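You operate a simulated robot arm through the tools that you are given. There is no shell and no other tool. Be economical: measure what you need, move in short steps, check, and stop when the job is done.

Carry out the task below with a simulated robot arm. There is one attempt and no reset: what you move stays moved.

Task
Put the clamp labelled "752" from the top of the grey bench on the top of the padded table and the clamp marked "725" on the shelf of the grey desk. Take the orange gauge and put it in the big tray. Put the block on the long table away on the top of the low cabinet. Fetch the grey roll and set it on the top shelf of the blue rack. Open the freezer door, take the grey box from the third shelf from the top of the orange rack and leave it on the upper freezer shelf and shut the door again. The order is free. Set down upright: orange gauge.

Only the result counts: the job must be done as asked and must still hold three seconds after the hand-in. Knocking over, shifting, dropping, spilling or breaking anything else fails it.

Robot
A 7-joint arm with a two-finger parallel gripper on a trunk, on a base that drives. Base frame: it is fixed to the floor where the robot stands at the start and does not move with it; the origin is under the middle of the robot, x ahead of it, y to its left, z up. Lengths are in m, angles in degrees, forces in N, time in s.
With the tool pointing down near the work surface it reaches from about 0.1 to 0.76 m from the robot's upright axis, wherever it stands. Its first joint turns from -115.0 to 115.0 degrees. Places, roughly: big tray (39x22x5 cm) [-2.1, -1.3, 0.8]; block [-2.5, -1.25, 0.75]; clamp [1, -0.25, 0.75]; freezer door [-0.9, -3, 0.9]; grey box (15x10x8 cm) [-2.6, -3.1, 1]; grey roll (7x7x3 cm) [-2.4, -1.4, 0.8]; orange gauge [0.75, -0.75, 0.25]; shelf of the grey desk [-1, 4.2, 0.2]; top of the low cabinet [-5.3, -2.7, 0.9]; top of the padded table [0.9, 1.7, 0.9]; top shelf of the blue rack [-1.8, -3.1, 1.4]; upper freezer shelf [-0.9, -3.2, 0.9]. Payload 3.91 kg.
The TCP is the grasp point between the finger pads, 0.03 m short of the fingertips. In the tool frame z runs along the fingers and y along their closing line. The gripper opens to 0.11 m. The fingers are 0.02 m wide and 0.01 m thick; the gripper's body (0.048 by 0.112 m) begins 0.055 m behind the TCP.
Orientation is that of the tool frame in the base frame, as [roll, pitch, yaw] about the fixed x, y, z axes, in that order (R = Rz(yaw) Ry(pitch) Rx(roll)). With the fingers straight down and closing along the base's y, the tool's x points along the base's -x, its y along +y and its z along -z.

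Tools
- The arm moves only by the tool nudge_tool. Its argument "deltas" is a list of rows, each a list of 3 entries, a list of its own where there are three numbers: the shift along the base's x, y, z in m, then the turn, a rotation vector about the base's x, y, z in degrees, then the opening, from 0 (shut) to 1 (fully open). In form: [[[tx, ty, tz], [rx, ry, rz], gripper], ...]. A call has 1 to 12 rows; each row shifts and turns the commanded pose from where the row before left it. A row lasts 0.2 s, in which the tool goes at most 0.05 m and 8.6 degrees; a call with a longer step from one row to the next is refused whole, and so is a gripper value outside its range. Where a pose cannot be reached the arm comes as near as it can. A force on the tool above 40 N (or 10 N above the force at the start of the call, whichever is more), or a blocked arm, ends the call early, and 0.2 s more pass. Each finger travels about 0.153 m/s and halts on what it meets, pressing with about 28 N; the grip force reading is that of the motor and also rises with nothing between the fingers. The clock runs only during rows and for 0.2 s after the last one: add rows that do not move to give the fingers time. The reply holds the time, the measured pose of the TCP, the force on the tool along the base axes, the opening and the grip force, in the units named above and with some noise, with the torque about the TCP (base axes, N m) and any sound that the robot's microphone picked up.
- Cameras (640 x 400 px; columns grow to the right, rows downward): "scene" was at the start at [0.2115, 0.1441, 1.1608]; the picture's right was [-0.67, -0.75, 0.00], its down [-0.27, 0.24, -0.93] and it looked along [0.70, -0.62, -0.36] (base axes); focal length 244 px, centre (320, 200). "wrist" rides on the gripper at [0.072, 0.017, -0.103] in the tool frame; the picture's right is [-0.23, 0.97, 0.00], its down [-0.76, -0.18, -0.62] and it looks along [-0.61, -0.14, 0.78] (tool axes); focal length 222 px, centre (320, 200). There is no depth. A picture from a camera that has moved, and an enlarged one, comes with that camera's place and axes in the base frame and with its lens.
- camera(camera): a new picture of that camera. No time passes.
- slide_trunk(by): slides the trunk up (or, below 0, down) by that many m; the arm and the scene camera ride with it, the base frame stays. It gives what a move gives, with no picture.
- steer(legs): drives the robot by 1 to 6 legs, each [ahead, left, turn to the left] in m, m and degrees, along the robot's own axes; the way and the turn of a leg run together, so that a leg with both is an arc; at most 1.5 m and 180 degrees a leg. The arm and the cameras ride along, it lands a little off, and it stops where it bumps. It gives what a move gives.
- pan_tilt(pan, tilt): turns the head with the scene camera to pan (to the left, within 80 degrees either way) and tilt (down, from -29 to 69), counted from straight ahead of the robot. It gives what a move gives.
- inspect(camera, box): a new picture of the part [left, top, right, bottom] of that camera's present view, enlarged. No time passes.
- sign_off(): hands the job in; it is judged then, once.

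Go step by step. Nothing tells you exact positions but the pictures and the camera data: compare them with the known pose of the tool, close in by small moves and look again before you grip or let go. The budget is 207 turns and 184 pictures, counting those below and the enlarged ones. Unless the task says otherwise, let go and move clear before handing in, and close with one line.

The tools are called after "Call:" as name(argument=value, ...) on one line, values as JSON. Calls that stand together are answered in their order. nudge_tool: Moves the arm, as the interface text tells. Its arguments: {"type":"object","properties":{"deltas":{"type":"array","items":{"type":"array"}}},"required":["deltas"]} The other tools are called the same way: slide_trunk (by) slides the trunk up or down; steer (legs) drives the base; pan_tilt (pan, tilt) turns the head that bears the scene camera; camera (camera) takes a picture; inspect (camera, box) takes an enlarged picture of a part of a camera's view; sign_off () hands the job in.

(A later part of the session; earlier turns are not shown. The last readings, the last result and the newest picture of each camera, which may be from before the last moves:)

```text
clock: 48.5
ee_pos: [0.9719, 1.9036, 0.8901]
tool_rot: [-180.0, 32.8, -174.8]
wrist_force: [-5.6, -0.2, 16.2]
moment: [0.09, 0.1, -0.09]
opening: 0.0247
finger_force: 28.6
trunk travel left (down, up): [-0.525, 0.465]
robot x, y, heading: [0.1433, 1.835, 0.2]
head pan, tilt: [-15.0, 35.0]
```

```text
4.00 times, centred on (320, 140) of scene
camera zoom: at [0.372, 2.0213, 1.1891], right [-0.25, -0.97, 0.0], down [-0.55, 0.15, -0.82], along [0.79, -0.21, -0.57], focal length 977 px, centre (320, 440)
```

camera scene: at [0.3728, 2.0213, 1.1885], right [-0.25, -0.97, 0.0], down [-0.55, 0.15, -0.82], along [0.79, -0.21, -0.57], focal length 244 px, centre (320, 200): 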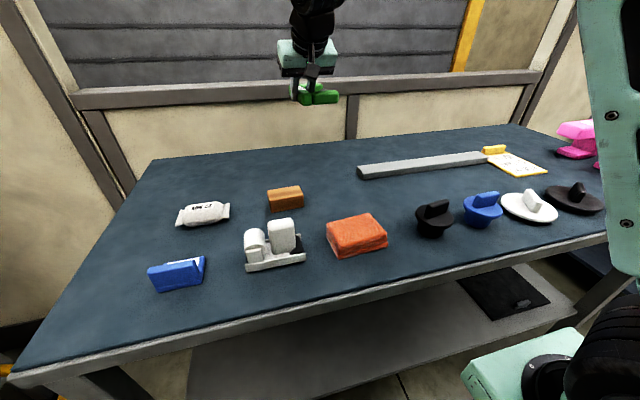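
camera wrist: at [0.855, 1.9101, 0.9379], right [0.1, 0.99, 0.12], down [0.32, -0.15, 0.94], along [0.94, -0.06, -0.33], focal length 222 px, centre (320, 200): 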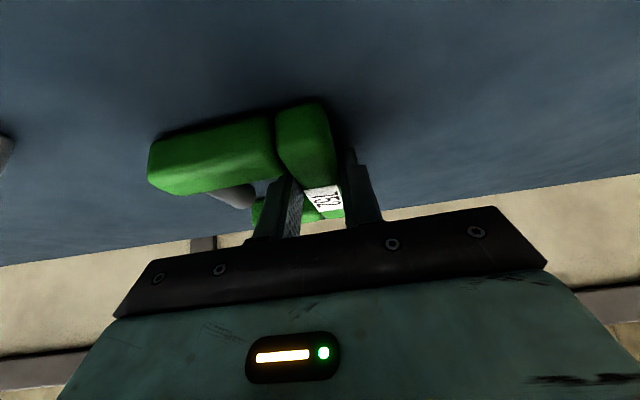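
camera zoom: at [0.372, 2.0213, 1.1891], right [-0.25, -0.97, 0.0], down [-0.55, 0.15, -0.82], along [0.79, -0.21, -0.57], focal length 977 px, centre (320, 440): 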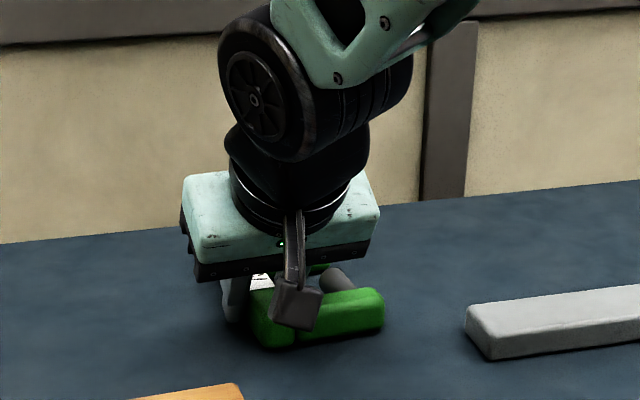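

Contact is made; I'll open partially and rise.

Call:
nudge_tool(deltas=[[[0, 0, 0.002], [0, 0, 0], 0.3], [[0, 0, 0], [0, 0, 0], 0.5], [[0, 0, 0], [0, 0, 0], 0.55], [[0, 0, 0.02], [0, 0, 0], 0.55], [[0, 0, 0.04], [0, 0, 0], 0.55], [[0, 0, 0.04], [0, 0, 0], 0.55], [[0, 0, 0.04], [0, 0, 0], 0.55], [[-0.02, 0, 0.04], [0, 0, 0], 0.55], [[-0.04, 0, 0.02], [0, 0, 0], 0.55]])

Call:
camera(camera="scene")

```text
clock: 50.5
ee_pos: [0.9117, 1.9028, 1.0872]
tool_rot: [-179.8, 32.5, -174.8]
wrist_force: [0.7, 0.7, 0.1]
moment: [0.05, -0.02, -0.01]
opening: 0.0602
finger_force: 0.1
trunk travel left (down, up): [-0.525, 0.465]
robot x, y, heading: [0.1466, 1.8349, 0.3]
head pan, tilt: [-15.0, 35.0]
```

```text
141 pictures are left
camera scene: at [0.3733, 2.0214, 1.1883], right [-0.25, -0.97, 0.0], down [-0.56, 0.15, -0.82], along [0.79, -0.21, -0.57], focal length 244 px, centre (320, 200)
```

scene: 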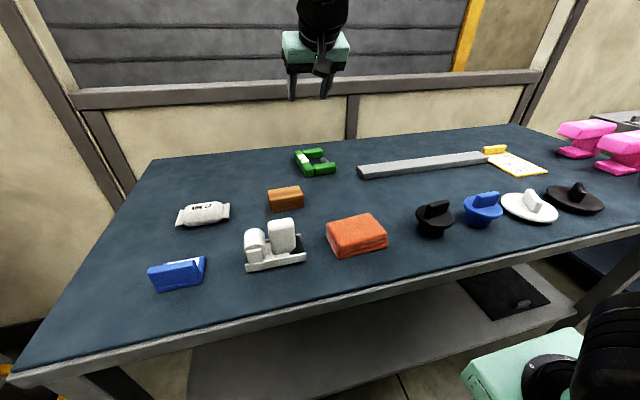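

752 is placed. Returning to the bench for 725.

Call:
nudge_tool(deltas=[[[-0.03, 0, 0.04], [0, 0, 0], 0.55], [[-0.03, 0, 0.04], [0, 0, 0], 0.55], [[-0.03, 0, 0.04], [0, 0, 0], 0.55], [[-0.04, 0, 0.02], [0, 0, 0], 0.55], [[-0.04, 0, 0], [0, 0, 0], 0.55], [[-0.04, 0, 0], [0, 0, 0], 0.55]])

Call:
steer(legs=[[-0.06, 0, 0], [0, -1.05, 0], [0, -1.03, 0], [0.07, 0, 0]])

Call:
camera(camera="scene")

Call:
camera(camera="wrist")

```text
clock: 51.9
ee_pos: [0.7036, 1.903, 1.2293]
tool_rot: [-179.8, 32.5, -174.8]
wrist_force: [-0.1, -0.8, -0.6]
moment: [0.0, -0.01, -0.04]
opening: 0.0607
finger_force: 0.1
trunk travel left (down, up): [-0.525, 0.465]
robot x, y, heading: [0.1487, 1.8348, 0.1]
head pan, tilt: [-15.0, 35.0]
```

```text
clock: 63.4
ee_pos: [0.6915, -0.1857, 1.2296]
tool_rot: [-179.8, 32.4, -175.7]
wrist_force: [0.5, -0.3, -0.5]
moment: [0.05, -0.03, 0.01]
opening: 0.0604
finger_force: 0.1
trunk travel left (down, up): [-0.525, 0.465]
robot x, y, heading: [0.1303, -0.2373, -0.5]
head pan, tilt: [-15.0, 35.0]
```

```text
140 pictures are left
camera scene: at [0.3628, -0.0598, 1.1885], right [-0.27, -0.96, 0.0], down [-0.55, 0.16, -0.82], along [0.79, -0.22, -0.57], focal length 244 px, centre (320, 200)
```

scene: 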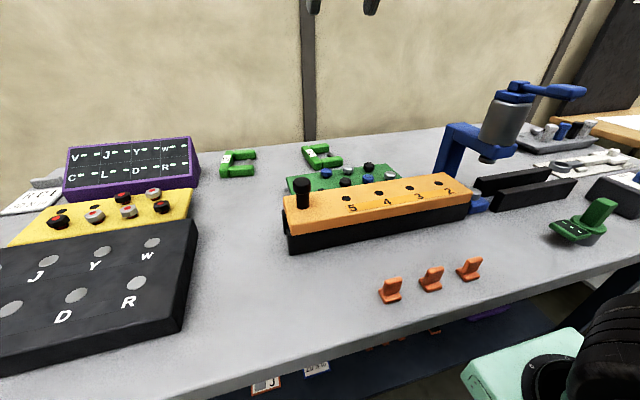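

```text
139 pictures are left
camera wrist: at [0.5745, -0.1762, 1.2771], right [0.12, 0.99, 0.12], down [0.32, -0.15, 0.94], along [0.94, -0.07, -0.33], focal length 222 px, centre (320, 200)
```

wrist: 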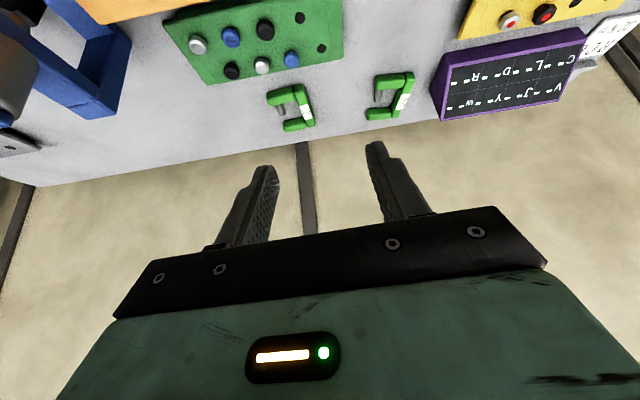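

Call:
steer(legs=[[0.03, 0, 0]])

Call:
nudge_tool(deltas=[[[0.04, -0.005, 0], [0, 0, 0], 0.55], [[0.04, -0.005, 0], [0, 0, 0], 0.55], [[0.04, -0.005, 0], [0, 0, 0], 0.55], [[0.04, -0.005, 0], [0, 0, 0], 0.55], [[0.04, -0.005, -0.02], [0, 0, 0], 0.55], [[0.04, -0.005, -0.02], [0, 0, 0], 0.55], [[0.04, 0, -0.02], [0, 0, 0], 0.55], [[0, 0, -0.04], [0, 0, 0], 0.55], [[0, 0, -0.04], [0, 0, 0], 0.55], [[0, 0, -0.04], [0, 0, 0], 0.55]])

Call:
camera(camera="wrist")

```text
clock: 64.2
ee_pos: [0.7224, -0.1856, 1.2285]
tool_rot: [-179.8, 32.5, -175.6]
wrist_force: [-0.7, 0.7, -0.4]
moment: [-0.03, 0.0, 0.02]
opening: 0.0605
finger_force: 0.0
trunk travel left (down, up): [-0.525, 0.465]
robot x, y, heading: [0.1644, -0.2405, -0.5]
head pan, tilt: [-15.0, 35.0]
```

```text
clock: 66.4
ee_pos: [1.0025, -0.2147, 1.0502]
tool_rot: [-179.7, 32.6, -175.6]
wrist_force: [-0.7, -0.2, 0.3]
moment: [-0.04, -0.01, 0.01]
opening: 0.0606
finger_force: 0.0
trunk travel left (down, up): [-0.525, 0.465]
robot x, y, heading: [0.1654, -0.2383, -0.6]
head pan, tilt: [-15.0, 35.0]
```

```text
138 pictures are left
camera wrist: at [0.8853, -0.2063, 1.0978], right [0.12, 0.99, 0.12], down [0.32, -0.15, 0.94], along [0.94, -0.07, -0.33], focal length 222 px, centre (320, 200)
```

wrist: 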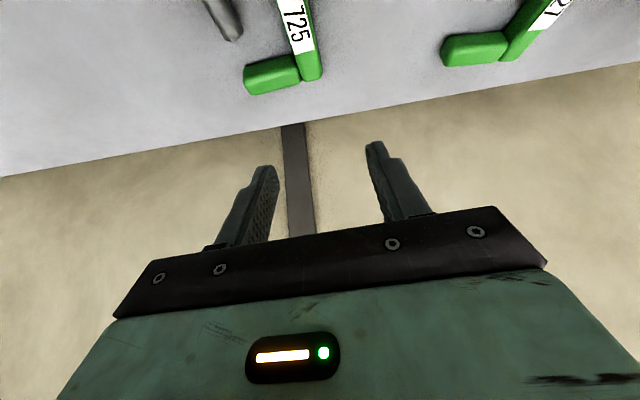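

Call:
nudge_tool(deltas=[[[0.005, -0.001, -0.04], [0, 0, 0], 0.55], [[0.004, -0.001, -0.04], [0, 0, 0], 0.55], [[0, 0, -0.03], [0, 0, 0], 0.55], [[0, 0, -0.025], [0, 0, 0], 0.55]])

Call:
camera(camera="wrist")

```text
clock: 67.4
ee_pos: [1.0105, -0.2192, 0.9148]
tool_rot: [-179.8, 32.6, -175.7]
wrist_force: [0.3, -0.2, 0.2]
moment: [0.0, 0.03, -0.01]
opening: 0.0605
finger_force: 0.1
trunk travel left (down, up): [-0.525, 0.465]
robot x, y, heading: [0.1641, -0.2373, -0.6]
head pan, tilt: [-15.0, 35.0]
```

```text
137 pictures are left
camera wrist: at [0.8936, -0.2097, 0.9622], right [0.12, 0.99, 0.12], down [0.32, -0.15, 0.94], along [0.94, -0.07, -0.33], focal length 222 px, centre (320, 200)
```

wrist: 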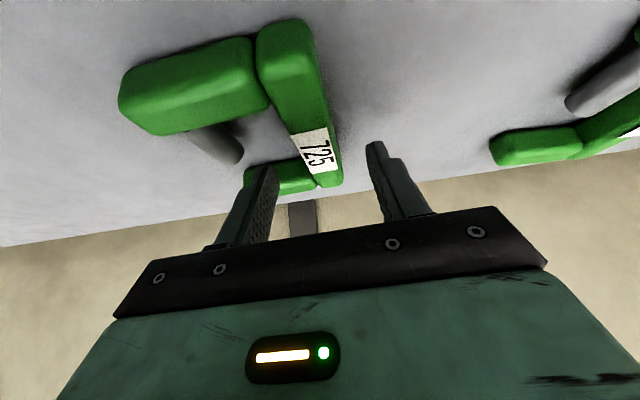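

Call:
nudge_tool(deltas=[[[0, 0, -0.012], [0, 0, 0], 0.55], [[0, 0, -0.008], [0, 0, 0], 0.55], [[0, 0, 0], [0, 0, 0], 0], [[0, 0, 0], [0, 0, 0], 0], [[0, 0, 0], [0, 0, 0], 0]])

Call:
camera(camera="wrist")

```text
clock: 68.6
ee_pos: [1.0106, -0.2178, 0.8943]
tool_rot: [-179.7, 32.4, -175.6]
wrist_force: [-0.5, -0.2, 0.5]
moment: [0.07, 0.01, 0.0]
opening: 0.0247
finger_force: 28.1
trunk travel left (down, up): [-0.525, 0.465]
robot x, y, heading: [0.1631, -0.2425, -0.8]
head pan, tilt: [-15.0, 35.0]
```

```text
136 pictures are left
camera wrist: at [0.8936, -0.2087, 0.9419], right [0.12, 0.99, 0.12], down [0.32, -0.15, 0.94], along [0.94, -0.07, -0.33], focal length 222 px, centre (320, 200)
```

wrist: 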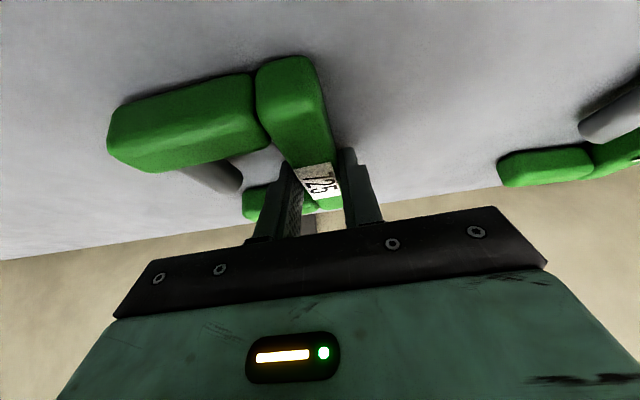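

Call:
nudge_tool(deltas=[[[0, 0, 0.03], [0, 0, 0], 0], [[0, 0, 0.04], [0, 0, 0], 0], [[0, 0, 0.04], [0, 0, 0], 0], [[0, 0, 0.04], [0, 0, 0], 0], [[0, 0, 0.04], [0, 0, 0], 0], [[-0.01, 0, 0.04], [0, 0, 0], 0], [[-0.02, 0, 0.04], [0, 0, 0], 0], [[-0.03, 0.0, 0.03], [0, 0, 0], 0], [[-0.04, 0.01, 0.02], [0, 0, 0], 0], [[-0.04, 0.01, 0.02], [0, 0, 0], 0]])

Call:
nudge_tool(deltas=[[[-0.04, 0, 0], [0, 0, 0], 0], [[-0.04, 0, 0], [0, 0, 0], 0], [[-0.04, 0, 0], [0, 0, 0], 0], [[-0.04, 0, 0], [0, 0, 0], 0]])

Call:
camera(camera="wrist")

```text
clock: 70.8
ee_pos: [0.8709, -0.1931, 1.2346]
tool_rot: [-179.8, 32.4, -175.6]
wrist_force: [0.2, 0.3, -4.3]
moment: [0.06, 0.04, 0.0]
opening: 0.0247
finger_force: 27.5
trunk travel left (down, up): [-0.525, 0.465]
robot x, y, heading: [0.1642, -0.2385, -1.0]
head pan, tilt: [-15.0, 35.0]
```

```text
clock: 71.8
ee_pos: [0.7096, -0.1946, 1.2365]
tool_rot: [-179.9, 32.3, -175.7]
wrist_force: [1.1, 0.1, -3.9]
moment: [0.09, 0.05, 0.0]
opening: 0.0248
finger_force: 27.9
trunk travel left (down, up): [-0.525, 0.465]
robot x, y, heading: [0.1642, -0.2411, -0.9]
head pan, tilt: [-15.0, 35.0]
```

```text
135 pictures are left
camera wrist: at [0.5929, -0.1864, 1.2847], right [0.12, 0.99, 0.12], down [0.32, -0.15, 0.93], along [0.94, -0.07, -0.33], focal length 222 px, centre (320, 200)
```

wrist: 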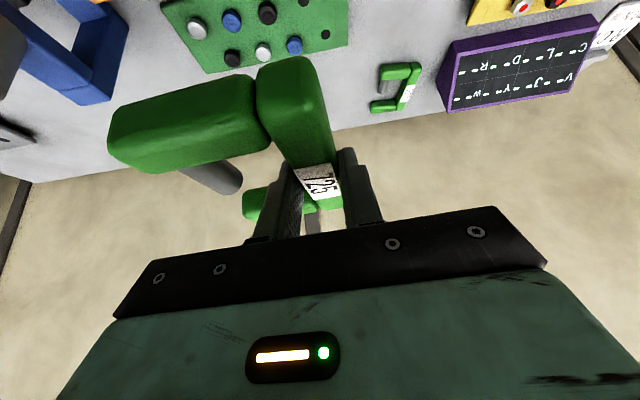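

725 is held. I'll drive out to the open area, turn toward the grey desk (+y) and look.

Call:
steer(legs=[[-0.35, 0, 0], [0, 1.0, 0], [0, 0.6, 0], [0, 0, 91]])

Call:
pan_tilt(pan=0, tilt=25)

Call:
camera(camera="scene")

```text
clock: 85.7
ee_pos: [-0.1991, 1.9034, 1.2373]
tool_rot: [-179.8, 32.5, -84.9]
wrist_force: [0.6, 1.1, -2.9]
moment: [-0.03, 0.06, -0.02]
opening: 0.0249
finger_force: 28.0
trunk travel left (down, up): [-0.525, 0.465]
robot x, y, heading: [-0.1476, 1.3545, 90.2]
head pan, tilt: [-15.0, 35.0]
```

```text
clock: 86.5
ee_pos: [-0.1992, 1.9014, 1.2376]
tool_rot: [-179.7, 32.5, -84.9]
wrist_force: [-0.1, 0.1, -3.8]
moment: [-0.05, 0.01, -0.03]
opening: 0.025
finger_force: 28.2
trunk travel left (down, up): [-0.525, 0.465]
robot x, y, heading: [-0.1465, 1.3538, 90.3]
head pan, tilt: [0.0, 25.0]
```

```text
134 pictures are left
camera scene: at [-0.3515, 1.5903, 1.2042], right [1.0, 0.0, 0.0], down [0.0, -0.42, -0.91], along [0.0, 0.91, -0.42], focal length 244 px, centre (320, 200)
```

scene: 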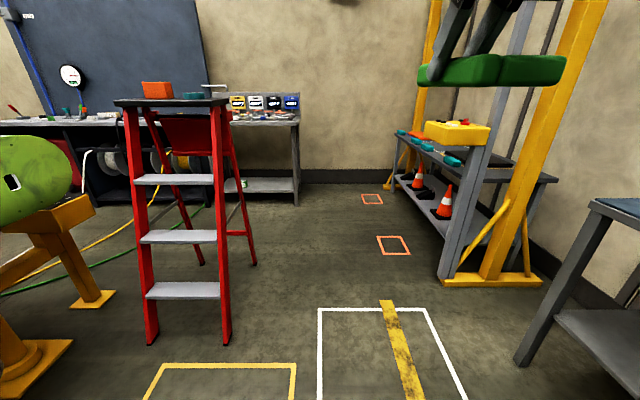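

Call:
steer(legs=[[1.5, 0, 0], [0.4, 0, 0]])

Call:
pan_tilt(pan=15, tilt=40)

Call:
camera(camera="scene")

Call:
pan_tilt(pan=80, tilt=50)

Call:
camera(camera="scene")

```text
clock: 96.0
ee_pos: [-0.1787, 3.8109, 1.2372]
tool_rot: [-179.8, 32.5, -85.9]
wrist_force: [1.0, -0.5, -3.1]
moment: [0.0, 0.07, 0.0]
opening: 0.025
finger_force: 27.8
trunk travel left (down, up): [-0.525, 0.465]
robot x, y, heading: [-0.1355, 3.2623, 89.3]
head pan, tilt: [0.0, 25.0]
```

```text
clock: 96.8
ee_pos: [-0.1773, 3.8114, 1.237]
tool_rot: [-179.8, 32.3, -85.9]
wrist_force: [-1.0, 0.2, -2.9]
moment: [-0.03, 0.04, 0.01]
opening: 0.0249
finger_force: 27.9
trunk travel left (down, up): [-0.525, 0.465]
robot x, y, heading: [-0.1368, 3.2656, 89.2]
head pan, tilt: [15.0, 40.0]
```

```text
133 pictures are left
camera scene: at [-0.3583, 3.4923, 1.181], right [0.97, 0.24, 0.0], down [0.16, -0.62, -0.77], along [-0.19, 0.74, -0.64], focal length 244 px, centre (320, 200)
```

scene: 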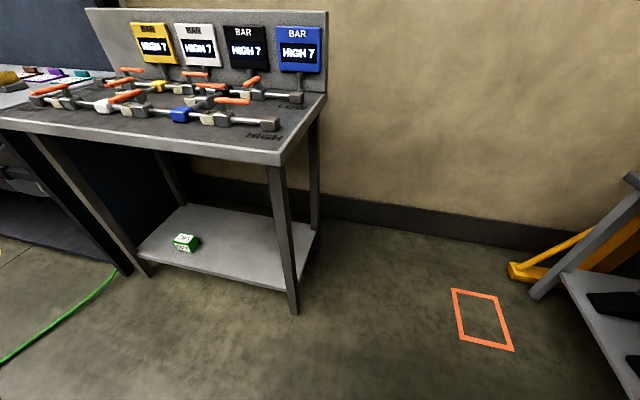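

```text
clock: 98.2
ee_pos: [-0.1792, 3.8101, 1.2376]
tool_rot: [-179.8, 32.5, -85.8]
wrist_force: [0.0, -0.4, -3.3]
moment: [-0.04, 0.05, 0.04]
opening: 0.0246
finger_force: 28.1
trunk travel left (down, up): [-0.525, 0.465]
robot x, y, heading: [-0.1336, 3.265, 88.9]
head pan, tilt: [80.0, 50.0]
```

```text
132 pictures are left
camera scene: at [-0.4132, 3.4244, 1.1668], right [0.19, 0.98, 0.0], down [0.75, -0.15, -0.64], along [-0.63, 0.12, -0.77], focal length 244 px, centre (320, 200)
```

scene: 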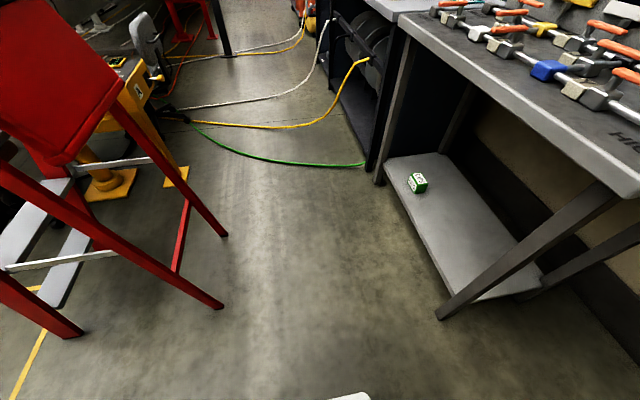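

Plan: strafe left a bit in front of the desk, swing the hand left, lower it in front of the desk, then go in over the shelf between the legs.

Call:
steer(legs=[[0, 0.33, 0]])

Call:
nudge_tool(deltas=[[[-0.045, -0.001, 0], [0, 0, 4.5], 0], [[-0.045, -0.004, 0], [0, 0, 4.5], 0], [[-0.045, -0.007, 0], [0, 0, 4.5], 0], [[-0.044, -0.011, 0], [0, 0, 4.5], 0], [[-0.042, -0.015, 0], [0, 0, 4.5], 0], [[-0.04, -0.018, 0], [0, 0, 4.5], 0], [[-0.037, -0.022, 0], [0, 0, 4.5], 0], [[-0.034, -0.025, 0], [0, 0, 4.5], 0], [[-0.03, -0.025, 0], [0, 0, 4.5], 0]])

Call:
pan_tilt(pan=40, tilt=50)

Call:
camera(camera="scene")

```text
clock: 100.3
ee_pos: [-0.5102, 3.8162, 1.2377]
tool_rot: [-179.9, 32.4, -85.5]
wrist_force: [-0.9, -1.0, -2.9]
moment: [0.0, 0.09, -0.01]
opening: 0.0248
finger_force: 27.8
trunk travel left (down, up): [-0.525, 0.465]
robot x, y, heading: [-0.4649, 3.2665, 89.4]
head pan, tilt: [80.0, 50.0]
```

```text
clock: 102.3
ee_pos: [-0.874, 3.6863, 1.2377]
tool_rot: [-179.7, 32.5, -45.1]
wrist_force: [-0.4, -0.1, -2.8]
moment: [-0.07, 0.05, 0.05]
opening: 0.0247
finger_force: 28.0
trunk travel left (down, up): [-0.525, 0.465]
robot x, y, heading: [-0.4628, 3.2706, 89.4]
head pan, tilt: [80.0, 50.0]
```

```text
clock: 103.4
ee_pos: [-0.8737, 3.6861, 1.2367]
tool_rot: [-179.8, 32.5, -45.1]
wrist_force: [-1.1, -0.2, -3.4]
moment: [-0.02, 0.02, -0.04]
opening: 0.0246
finger_force: 28.3
trunk travel left (down, up): [-0.525, 0.465]
robot x, y, heading: [-0.4636, 3.2642, 89.3]
head pan, tilt: [40.0, 50.0]
```

```text
131 pictures are left
camera scene: at [-0.7162, 3.473, 1.1667], right [0.77, 0.63, 0.0], down [0.49, -0.59, -0.64], along [-0.41, 0.5, -0.77], focal length 244 px, centre (320, 200)
```

scene: 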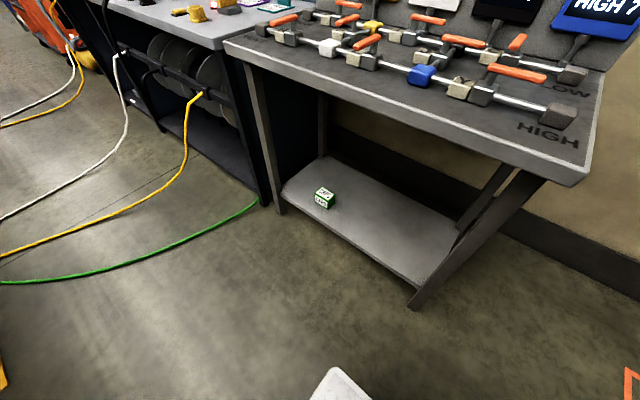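

Call:
slide_trunk(by=-0.5)

Call:
nudge_tool(deltas=[[[0, 0, -0.04], [0, 0, 0], 0], [[0, 0, -0.04], [0, 0, 0], 0], [[0, 0, -0.04], [0, 0, 0], 0], [[0, 0, -0.04], [0, 0, 0], 0], [[0, 0, -0.04], [0, 0, 0], 0], [[0, 0, -0.04], [0, 0, 0], 0]])

Call:
camera(camera="scene")

Call:
camera(camera="wrist")

```text
refused: -0.5 is not a number from -0.4 to 0.4
```

```text
clock: 104.8
ee_pos: [-0.8714, 3.6851, 0.9967]
tool_rot: [-180.0, 32.5, -45.1]
wrist_force: [0.3, -0.4, -3.1]
moment: [-0.03, 0.05, 0.04]
opening: 0.0247
finger_force: 28.0
trunk travel left (down, up): [-0.525, 0.465]
robot x, y, heading: [-0.464, 3.2673, 89.2]
head pan, tilt: [40.0, 50.0]
```

```text
130 pictures are left
camera scene: at [-0.716, 3.4729, 1.1668], right [0.77, 0.63, 0.0], down [0.49, -0.59, -0.64], along [-0.41, 0.5, -0.77], focal length 244 px, centre (320, 200)
```

scene: 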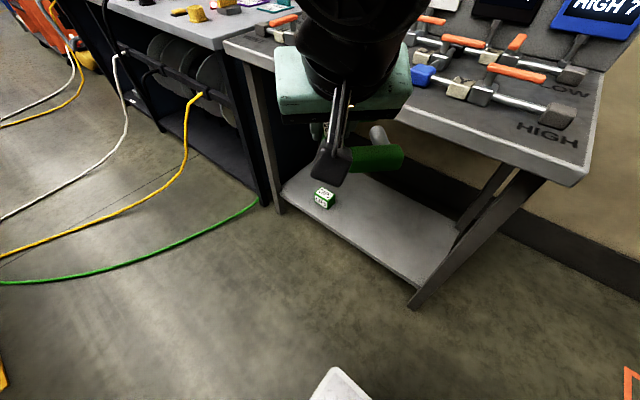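

```text
129 pictures are left
camera wrist: at [-0.8007, 3.59, 1.0454], right [-0.83, -0.55, 0.12], down [-0.09, 0.34, 0.94], along [-0.56, 0.76, -0.33], focal length 222 px, centre (320, 200)
```

wrist: 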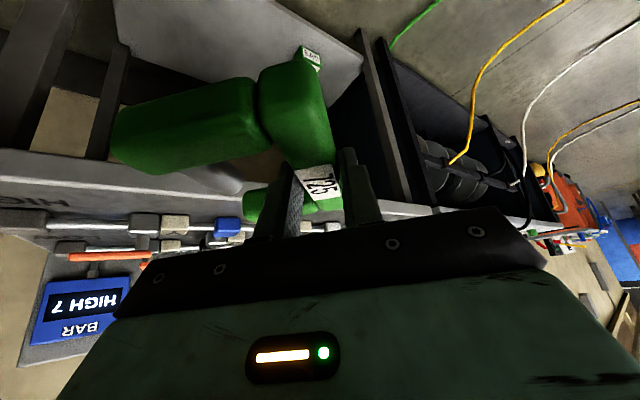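

Call:
slide_trunk(by=-0.4)

Call:
slide_trunk(by=-0.12)

Call:
camera(camera="scene")

Call:
camera(camera="wrist")

```text
clock: 108.6
ee_pos: [-0.8709, 3.6854, 0.598]
tool_rot: [-179.8, 32.5, -45.1]
wrist_force: [1.0, -0.5, -2.3]
moment: [-0.05, 0.05, 0.01]
opening: 0.025
finger_force: 28.1
trunk travel left (down, up): [-0.125, 0.865]
robot x, y, heading: [-0.4624, 3.2683, 89.6]
head pan, tilt: [40.0, 50.0]
```

```text
clock: 110.1
ee_pos: [-0.8704, 3.6855, 0.4775]
tool_rot: [-179.8, 32.4, -45.1]
wrist_force: [0.6, 0.3, -2.7]
moment: [-0.04, 0.06, 0.0]
opening: 0.0246
finger_force: 28.0
trunk travel left (down, up): [-0.005, 0.985]
robot x, y, heading: [-0.4647, 3.27, 89.3]
head pan, tilt: [40.0, 50.0]
```

```text
128 pictures are left
camera scene: at [-0.7161, 3.473, 0.6468], right [0.77, 0.63, 0.0], down [0.49, -0.59, -0.64], along [-0.41, 0.5, -0.77], focal length 244 px, centre (320, 200)
```

scene: 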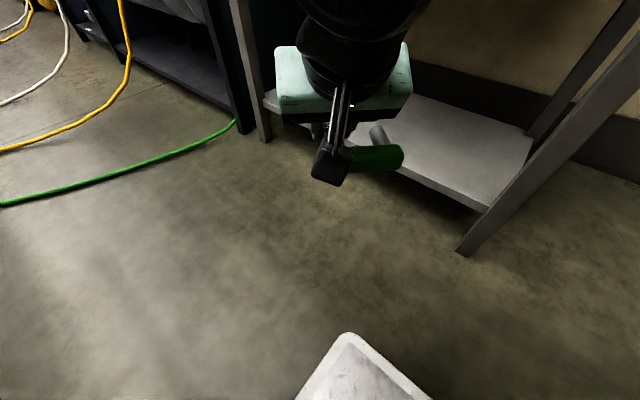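

```text
127 pictures are left
camera wrist: at [-0.8007, 3.5903, 0.5255], right [-0.83, -0.55, 0.12], down [-0.09, 0.34, 0.94], along [-0.56, 0.76, -0.33], focal length 222 px, centre (320, 200)
```

wrist: 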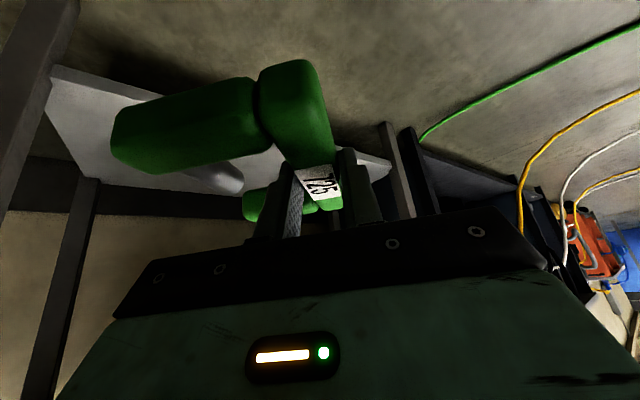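

Call:
steer(legs=[[0.25, 0, 0]])

Call:
nudge_tool(deltas=[[[0, 0.03, -0.03], [0, 0, 0], 0], [[0, 0.03, -0.03], [0, 0, 0], 0], [[0, 0.04, -0.02], [0, 0, 0], 0], [[0, 0.04, 0], [0, 0, 0], 0], [[0, 0.04, 0], [0, 0, 0], 0]])

Call:
camera(camera="scene")

Call:
camera(camera="wrist")

```text
clock: 112.0
ee_pos: [-0.8699, 3.9371, 0.4769]
tool_rot: [-179.8, 32.5, -44.9]
wrist_force: [0.8, 0.5, -3.2]
moment: [-0.04, 0.02, -0.01]
opening: 0.025
finger_force: 27.8
trunk travel left (down, up): [-0.005, 0.985]
robot x, y, heading: [-0.4641, 3.5214, 89.6]
head pan, tilt: [40.0, 50.0]
```

```text
clock: 113.2
ee_pos: [-0.8739, 4.1069, 0.4005]
tool_rot: [-179.9, 32.7, -44.3]
wrist_force: [-0.8, 0.6, -2.7]
moment: [-0.05, 0.0, 0.01]
opening: 0.0247
finger_force: 27.9
trunk travel left (down, up): [-0.005, 0.985]
robot x, y, heading: [-0.4627, 3.5166, 89.6]
head pan, tilt: [40.0, 50.0]
```

```text
126 pictures are left
camera scene: at [-0.7146, 3.722, 0.6471], right [0.77, 0.64, 0.0], down [0.49, -0.59, -0.64], along [-0.41, 0.5, -0.77], focal length 244 px, centre (320, 200)
```

scene: 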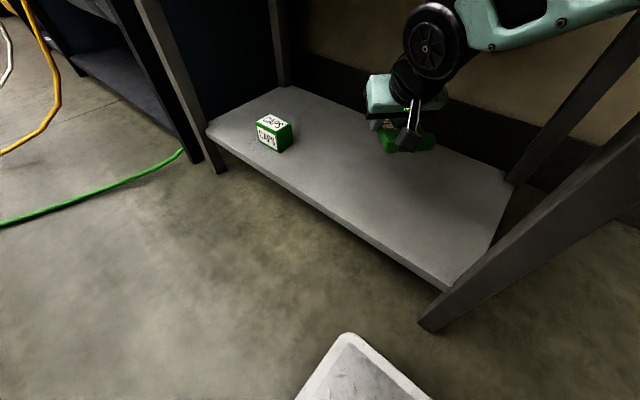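

```text
125 pictures are left
camera wrist: at [-0.8027, 4.0134, 0.4467], right [-0.82, -0.56, 0.12], down [-0.09, 0.34, 0.94], along [-0.57, 0.75, -0.33], focal length 222 px, centre (320, 200)
```

wrist: 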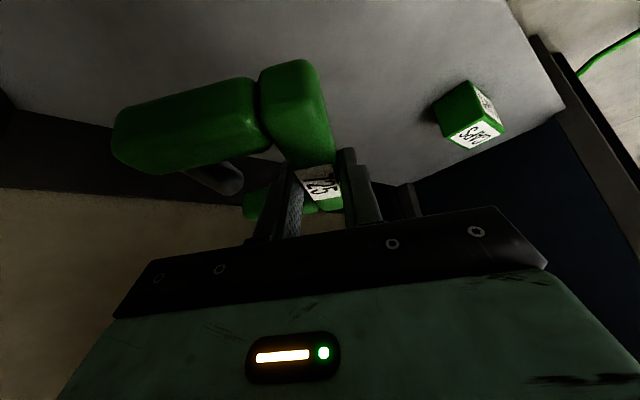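

Call:
nudge_tool(deltas=[[[0, 0.01, -0.04], [0, 0, 0], 0], [[0, 0, -0.04], [0, 0, 0], 0], [[0, 0, -0.03], [0, 0, 0], 0]])

Call:
camera(camera="wrist")

Call:
inspect(camera="scene", box=[320, 80, 480, 180])

```text
clock: 114.0
ee_pos: [-0.8662, 4.1294, 0.2839]
tool_rot: [-179.7, 32.3, -45.3]
wrist_force: [-0.6, -0.8, -3.2]
moment: [-0.05, 0.06, -0.02]
opening: 0.0247
finger_force: 28.1
trunk travel left (down, up): [-0.005, 0.985]
robot x, y, heading: [-0.4618, 3.5221, 89.6]
head pan, tilt: [40.0, 50.0]
```

```text
124 pictures are left
camera wrist: at [-0.7966, 4.0346, 0.3319], right [-0.83, -0.55, 0.12], down [-0.1, 0.34, 0.93], along [-0.55, 0.76, -0.34], focal length 222 px, centre (320, 200)
```

wrist: 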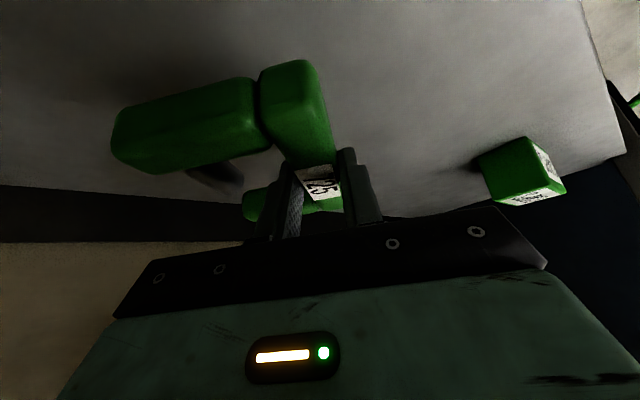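

```text
4.00 times, centred on (400, 130) of scene
camera zoom: at [-0.7144, 3.7263, 0.6457], right [0.77, 0.64, 0.0], down [0.49, -0.59, -0.64], along [-0.41, 0.5, -0.77], focal length 977 px, centre (0, 480)
```

zoom: 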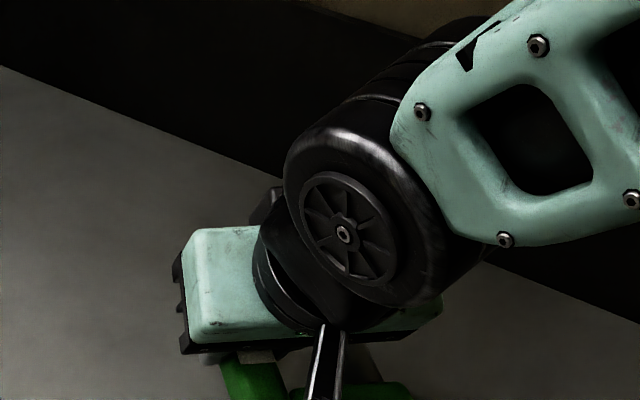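

Lowering gently to contact with the shelf.

Call:
nudge_tool(deltas=[[[0, 0, -0.01], [0, 0, 0], 0], [[0, 0, -0.01], [0, 0, 0], 0], [[0, 0, -0.01], [0, 0, 0], 0], [[0, 0, -0.005], [0, 0, 0], 0], [[0, 0, -0.005], [0, 0, 0], 0]])

Call:
camera(camera="wrist")

```text
clock: 115.2
ee_pos: [-0.8703, 4.1255, 0.2481]
tool_rot: [-179.8, 32.6, -45.0]
wrist_force: [-0.2, -0.3, -2.9]
moment: [-0.06, 0.06, -0.04]
opening: 0.0247
finger_force: 28.0
trunk travel left (down, up): [-0.005, 0.985]
robot x, y, heading: [-0.4625, 3.5203, 89.4]
head pan, tilt: [40.0, 50.0]
```

```text
122 pictures are left
camera wrist: at [-0.7995, 4.0311, 0.296], right [-0.82, -0.55, 0.12], down [-0.09, 0.34, 0.94], along [-0.56, 0.76, -0.33], focal length 222 px, centre (320, 200)
```

wrist: 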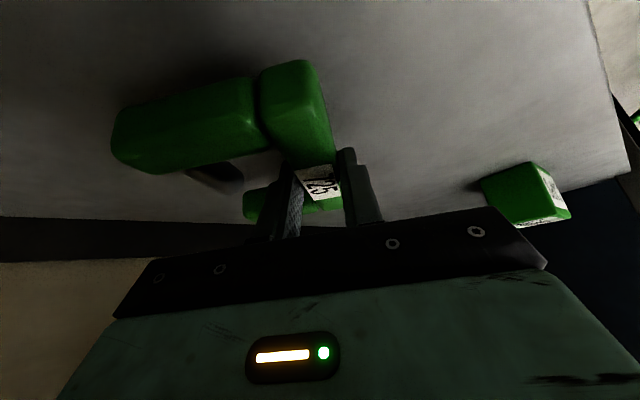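

Call:
nudge_tool(deltas=[[[0, 0, -0.005], [0, 0, 0], 0], [[0, 0, -0.005], [0, 0, 0], 0], [[0, 0, -0.005], [0, 0, 0], 0], [[0, 0, -0.005], [0, 0, 0], 0], [[0, 0, -0.005], [0, 0, 0], 0], [[0, 0, -0.005], [0, 0, 0], 0]])

```text
clock: 116.6
ee_pos: [-0.8727, 4.1254, 0.222]
tool_rot: [-180.0, 32.9, -44.9]
wrist_force: [-0.5, -0.5, 22.2]
moment: [0.07, 0.09, -0.08]
opening: 0.0249
finger_force: 27.7
trunk travel left (down, up): [-0.005, 0.985]
robot x, y, heading: [-0.4592, 3.522, 89.3]
head pan, tilt: [40.0, 50.0]
```

Call:
nudge_tool(deltas=[[[0, 0, 0.002], [0, 0, 0], 0.3], [[0, 0, 0], [0, 0, 0], 0.5], [[0, 0, 0], [0, 0, 0], 0.55], [[0, 0, 0.02], [0, 0, 0], 0.55], [[0, 0, 0.04], [0, 0, 0], 0.55], [[0, 0, 0.04], [0, 0, 0], 0.55], [[0, -0.01, 0.04], [0, 0, 0], 0.55], [[0, -0.04, 0.02], [0, 0, 0], 0.55], [[0, -0.04, 0.02], [0, 0, 0], 0.55], [[0, -0.04, 0.02], [0, 0, 0], 0.55], [[0, -0.03, 0.02], [0, 0, 0], 0.55]])

Call:
camera(camera="scene")

```text
clock: 119.0
ee_pos: [-0.8687, 3.9676, 0.4409]
tool_rot: [-179.8, 32.5, -45.0]
wrist_force: [-0.2, 0.3, -0.1]
moment: [0.03, -0.01, -0.04]
opening: 0.0607
finger_force: 0.0
trunk travel left (down, up): [-0.005, 0.985]
robot x, y, heading: [-0.4622, 3.5227, 89.6]
head pan, tilt: [40.0, 50.0]
```

```text
121 pictures are left
camera scene: at [-0.7143, 3.7245, 0.6467], right [0.77, 0.64, 0.0], down [0.49, -0.59, -0.64], along [-0.41, 0.5, -0.77], focal length 244 px, centre (320, 200)
```

scene: 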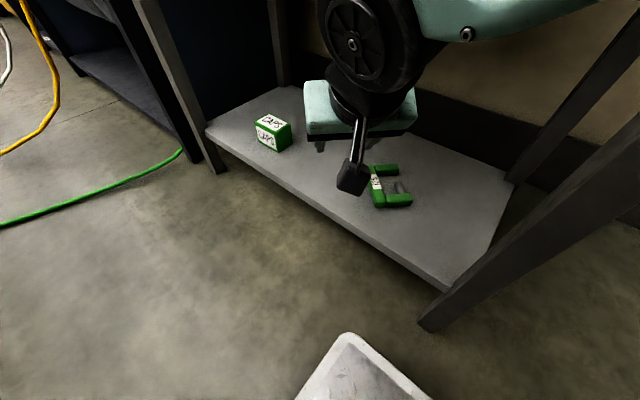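

725 is on the shelf. Backing out and driving back toward the bench for the orange gauge, keeping the trunk low.

Call:
steer(legs=[[-0.26, 0, 0], [0, -0.42, 0], [-1.5, 0, 0], [-1.2, 0, 0], [0, 0.4, 0], [0, 0, -89.5]])

Call:
pan_tilt(pan=-30, tilt=20)

Call:
camera(camera="scene")

```text
clock: 141.3
ee_pos: [0.0186, 1.0328, 0.4405]
tool_rot: [-179.7, 32.4, -134.3]
wrist_force: [0.2, -0.3, 0.2]
moment: [0.0, -0.01, -0.02]
opening: 0.0607
finger_force: 0.0
trunk travel left (down, up): [-0.005, 0.985]
robot x, y, heading: [-0.4207, 0.622, 0.3]
head pan, tilt: [40.0, 50.0]
```

```text
clock: 142.8
ee_pos: [0.0172, 1.0332, 0.4403]
tool_rot: [-179.8, 32.5, -134.3]
wrist_force: [0.8, -0.1, -0.2]
moment: [-0.02, 0.0, -0.02]
opening: 0.0604
finger_force: 0.0
trunk travel left (down, up): [-0.005, 0.985]
robot x, y, heading: [-0.4249, 0.6195, 0.1]
head pan, tilt: [-30.0, 20.0]
```

```text
120 pictures are left
camera scene: at [-0.2025, 0.7809, 0.6923], right [-0.5, -0.87, 0.0], down [-0.3, 0.17, -0.94], along [0.82, -0.47, -0.34], focal length 244 px, centre (320, 200)
```

scene: 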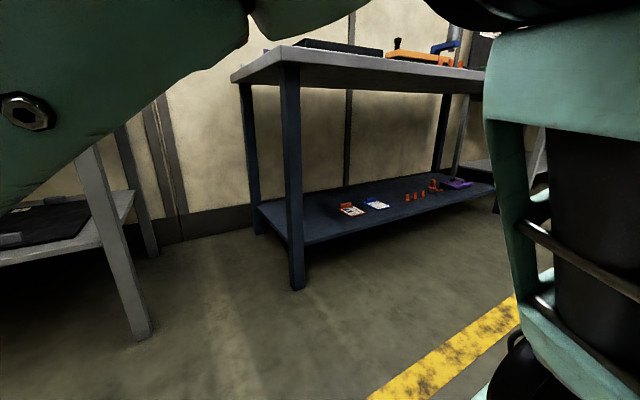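

Call:
steer(legs=[[0, -1.2, 0], [0.3, 0, 0]])

Call:
pan_tilt(pan=-10, tilt=25)

Call:
camera(camera="scene")

Call:
camera(camera="wrist")

```text
clock: 150.5
ee_pos: [0.3186, -0.1755, 0.4402]
tool_rot: [-179.9, 32.5, -135.0]
wrist_force: [0.8, -0.6, 0.0]
moment: [-0.01, -0.03, -0.04]
opening: 0.0604
finger_force: 0.1
trunk travel left (down, up): [-0.005, 0.985]
robot x, y, heading: [-0.1287, -0.5807, -0.7]
head pan, tilt: [-30.0, 20.0]
```

```text
clock: 151.3
ee_pos: [0.318, -0.1759, 0.44]
tool_rot: [-179.8, 32.5, -135.0]
wrist_force: [0.0, 0.4, 1.9]
moment: [0.01, -0.02, 0.03]
opening: 0.0605
finger_force: 0.2
trunk travel left (down, up): [-0.005, 0.985]
robot x, y, heading: [-0.1327, -0.5832, -0.6]
head pan, tilt: [-10.0, 25.0]
```

```text
119 pictures are left
camera scene: at [0.1049, -0.3942, 0.6843], right [-0.18, -0.98, 0.0], down [-0.42, 0.08, -0.91], along [0.89, -0.17, -0.42], focal length 244 px, centre (320, 200)
```

scene: 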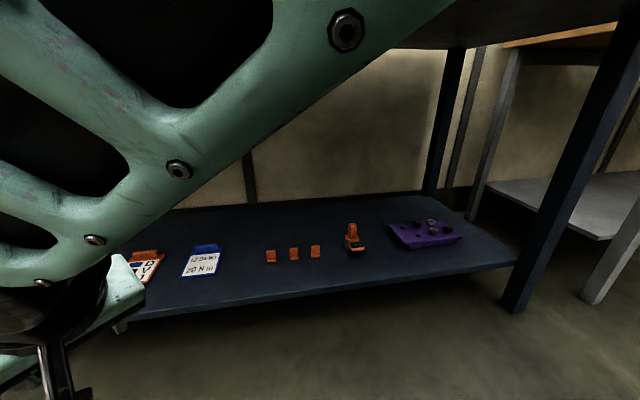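

```text
118 pictures are left
camera wrist: at [0.2237, -0.2452, 0.4877], right [-0.55, 0.82, 0.12], down [0.34, 0.09, 0.94], along [0.76, 0.56, -0.33], focal length 222 px, centre (320, 200)
```

wrist: 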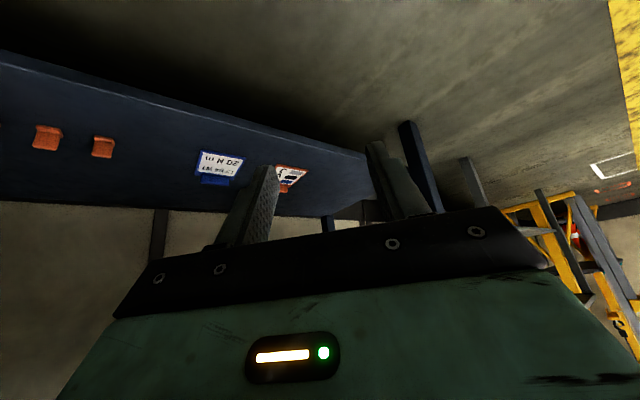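

Call:
inspect(camera="scene", box=[310, 205, 406, 265])

```text
6.67 times, centred on (358, 235) of scene
camera zoom: at [0.1049, -0.3942, 0.6843], right [-0.18, -0.98, 0.0], down [-0.42, 0.08, -0.91], along [0.89, -0.17, -0.42], focal length 1629 px, centre (67, -33)
```

zoom: 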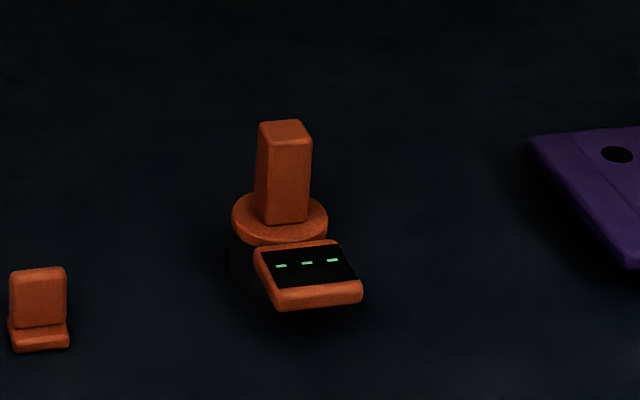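

Call:
nudge_tool(deltas=[[[0.0137, -0.0395, 0], [0, 0, -4.1], 0.6], [[0.0137, -0.0395, 0], [0, 0, -4.1], 0.6], [[0.0137, -0.0395, 0], [0, 0, -4.1], 0.6], [[0.0137, -0.0395, 0], [0, 0, -4.1], 0.6], [[0.0137, -0.0395, 0], [0, 0, -4.1], 0.6], [[0.0137, -0.0395, 0], [0, 0, -4.1], 0.6], [[0.0137, -0.0395, 0], [0, 0, -4.1], 0.6], [[0.0137, -0.0395, 0], [0, 0, -4.1], 0.6], [[0.0137, -0.0395, 0], [0, 0, -4.1], 0.6], [[0.0137, -0.0395, 0], [0, 0, -4.1], 0.6], [[0.0137, -0.0395, 0], [0, 0, -4.1], 0.6]])

Call:
camera(camera="wrist")

Call:
camera(camera="scene")

```text
clock: 153.7
ee_pos: [0.4673, -0.6082, 0.4389]
tool_rot: [-179.8, 32.4, -179.9]
wrist_force: [-0.1, 0.3, -0.3]
moment: [0.0, 0.0, -0.01]
opening: 0.0661
finger_force: 0.0
trunk travel left (down, up): [-0.005, 0.985]
robot x, y, heading: [-0.1307, -0.5819, -0.6]
head pan, tilt: [-10.0, 25.0]
```

```text
116 pictures are left
camera wrist: at [0.3519, -0.5914, 0.4869], right [0.19, 0.97, 0.12], down [0.31, -0.18, 0.94], along [0.93, -0.14, -0.33], focal length 222 px, centre (320, 200)
```

wrist: 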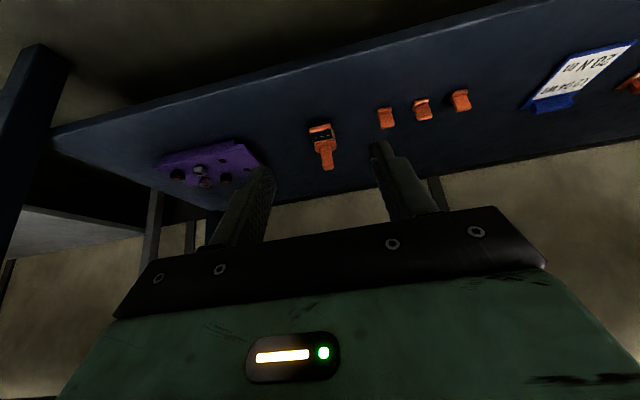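

```text
115 pictures are left
camera scene: at [0.1049, -0.3941, 0.6843], right [-0.18, -0.98, 0.0], down [-0.42, 0.08, -0.91], along [0.89, -0.17, -0.42], focal length 244 px, centre (320, 200)
```

scene: 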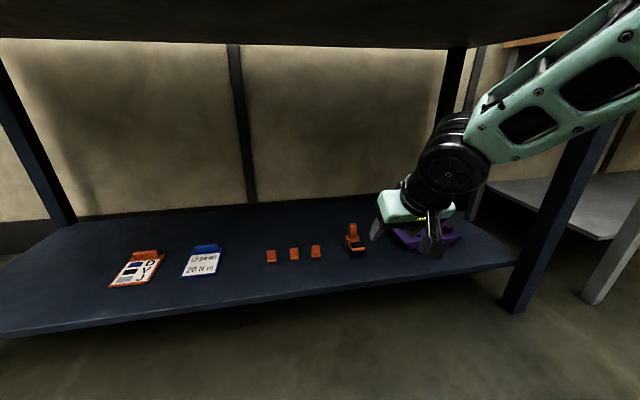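

Call:
steer(legs=[[0.23, 0, 0]])

Call:
camera(camera="wrist")

```text
clock: 155.4
ee_pos: [0.7002, -0.6134, 0.4386]
tool_rot: [-179.8, 32.5, 179.7]
wrist_force: [-1.2, -0.5, 0.6]
moment: [0.0, 0.01, -0.01]
opening: 0.0662
finger_force: 0.1
trunk travel left (down, up): [-0.005, 0.985]
robot x, y, heading: [0.1031, -0.5845, -0.8]
head pan, tilt: [-10.0, 25.0]
```

```text
114 pictures are left
camera wrist: at [0.5847, -0.5954, 0.4869], right [0.2, 0.97, 0.12], down [0.31, -0.18, 0.94], along [0.93, -0.15, -0.33], focal length 222 px, centre (320, 200)
```

wrist: 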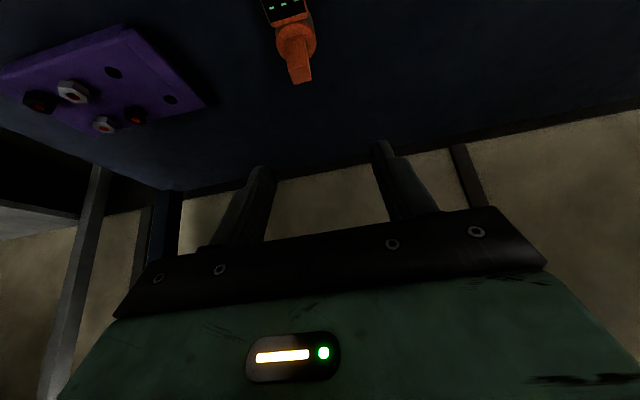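

Call:
nudge_tool(deltas=[[[0.02, -0.005, -0.04], [0, 0, 0], 0.6], [[0.02, -0.005, -0.04], [0, 0, 0], 0.6], [[0.02, -0.005, -0.03], [0, 0, 0], 0.6]])

Call:
camera(camera="wrist")

Call:
inspect(camera="scene", box=[300, 180, 460, 280])

```text
clock: 156.2
ee_pos: [0.7581, -0.619, 0.3165]
tool_rot: [-179.8, 32.1, -179.7]
wrist_force: [0.5, 0.1, 0.5]
moment: [0.03, 0.02, 0.01]
opening: 0.0662
finger_force: 0.1
trunk travel left (down, up): [-0.005, 0.985]
robot x, y, heading: [0.1023, -0.5807, -0.2]
head pan, tilt: [-10.0, 25.0]
```

```text
113 pictures are left
camera wrist: at [0.6419, -0.6023, 0.3652], right [0.19, 0.97, 0.12], down [0.32, -0.17, 0.93], along [0.93, -0.14, -0.34], focal length 222 px, centre (320, 200)
```

wrist: 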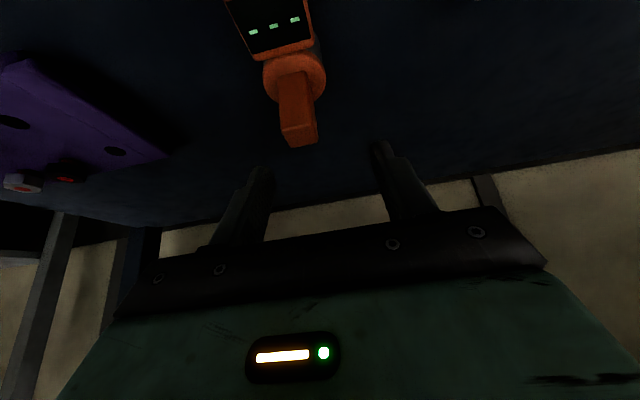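

```text
4.00 times, centred on (380, 230) of scene
camera zoom: at [0.3361, -0.3929, 0.6758], right [-0.18, -0.98, 0.0], down [-0.42, 0.08, -0.91], along [0.89, -0.17, -0.42], focal length 977 px, centre (80, 80)
```

zoom: 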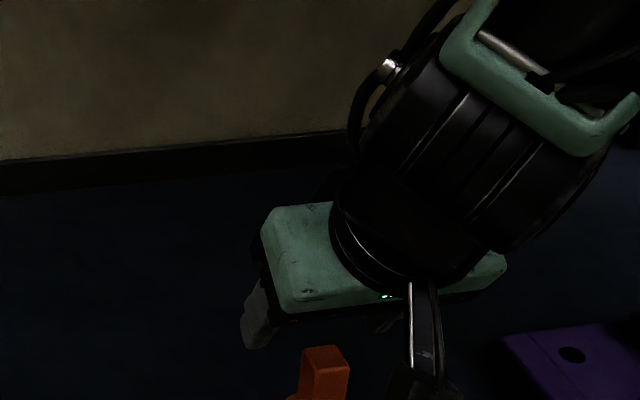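

Call:
nudge_tool(deltas=[[[0, -0.01, -0.02], [0, 0, 0], 0.6], [[0, 0, -0.02], [0, 0, 0], 0.6], [[0, 0, -0.018], [0, 0, 0], 0.6]])

Call:
camera(camera="wrist")

```text
clock: 157.0
ee_pos: [0.7632, -0.6406, 0.2716]
tool_rot: [-179.8, 32.4, 179.6]
wrist_force: [-0.7, 0.2, 0.2]
moment: [-0.01, 0.03, -0.03]
opening: 0.0661
finger_force: 0.1
trunk travel left (down, up): [-0.005, 0.985]
robot x, y, heading: [0.1048, -0.5882, -0.8]
head pan, tilt: [-10.0, 25.0]
```

```text
111 pictures are left
camera wrist: at [0.6471, -0.6235, 0.3202], right [0.2, 0.97, 0.12], down [0.31, -0.18, 0.93], along [0.93, -0.15, -0.33], focal length 222 px, centre (320, 200)
```

wrist: 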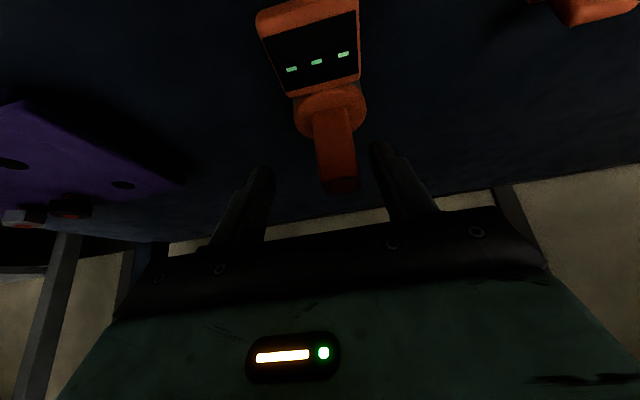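

Call:
nudge_tool(deltas=[[[0, 0.009, -0.007], [0, 0, 0], 0.6], [[0, 0, -0.007], [0, 0, 0], 0.6]])

Call:
camera(camera="wrist")

```text
clock: 157.6
ee_pos: [0.7609, -0.6295, 0.2581]
tool_rot: [-179.8, 32.5, 179.7]
wrist_force: [0.6, -0.4, -0.9]
moment: [-0.01, 0.01, 0.0]
opening: 0.0661
finger_force: 0.0
trunk travel left (down, up): [-0.005, 0.985]
robot x, y, heading: [0.102, -0.5856, -0.7]
head pan, tilt: [-10.0, 25.0]
```

```text
110 pictures are left
camera wrist: at [0.6447, -0.6114, 0.3045], right [0.2, 0.97, 0.12], down [0.31, -0.18, 0.94], along [0.93, -0.15, -0.33], focal length 222 px, centre (320, 200)
```

wrist: 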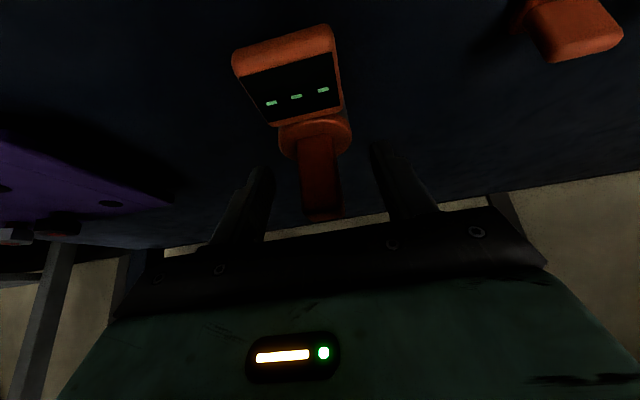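

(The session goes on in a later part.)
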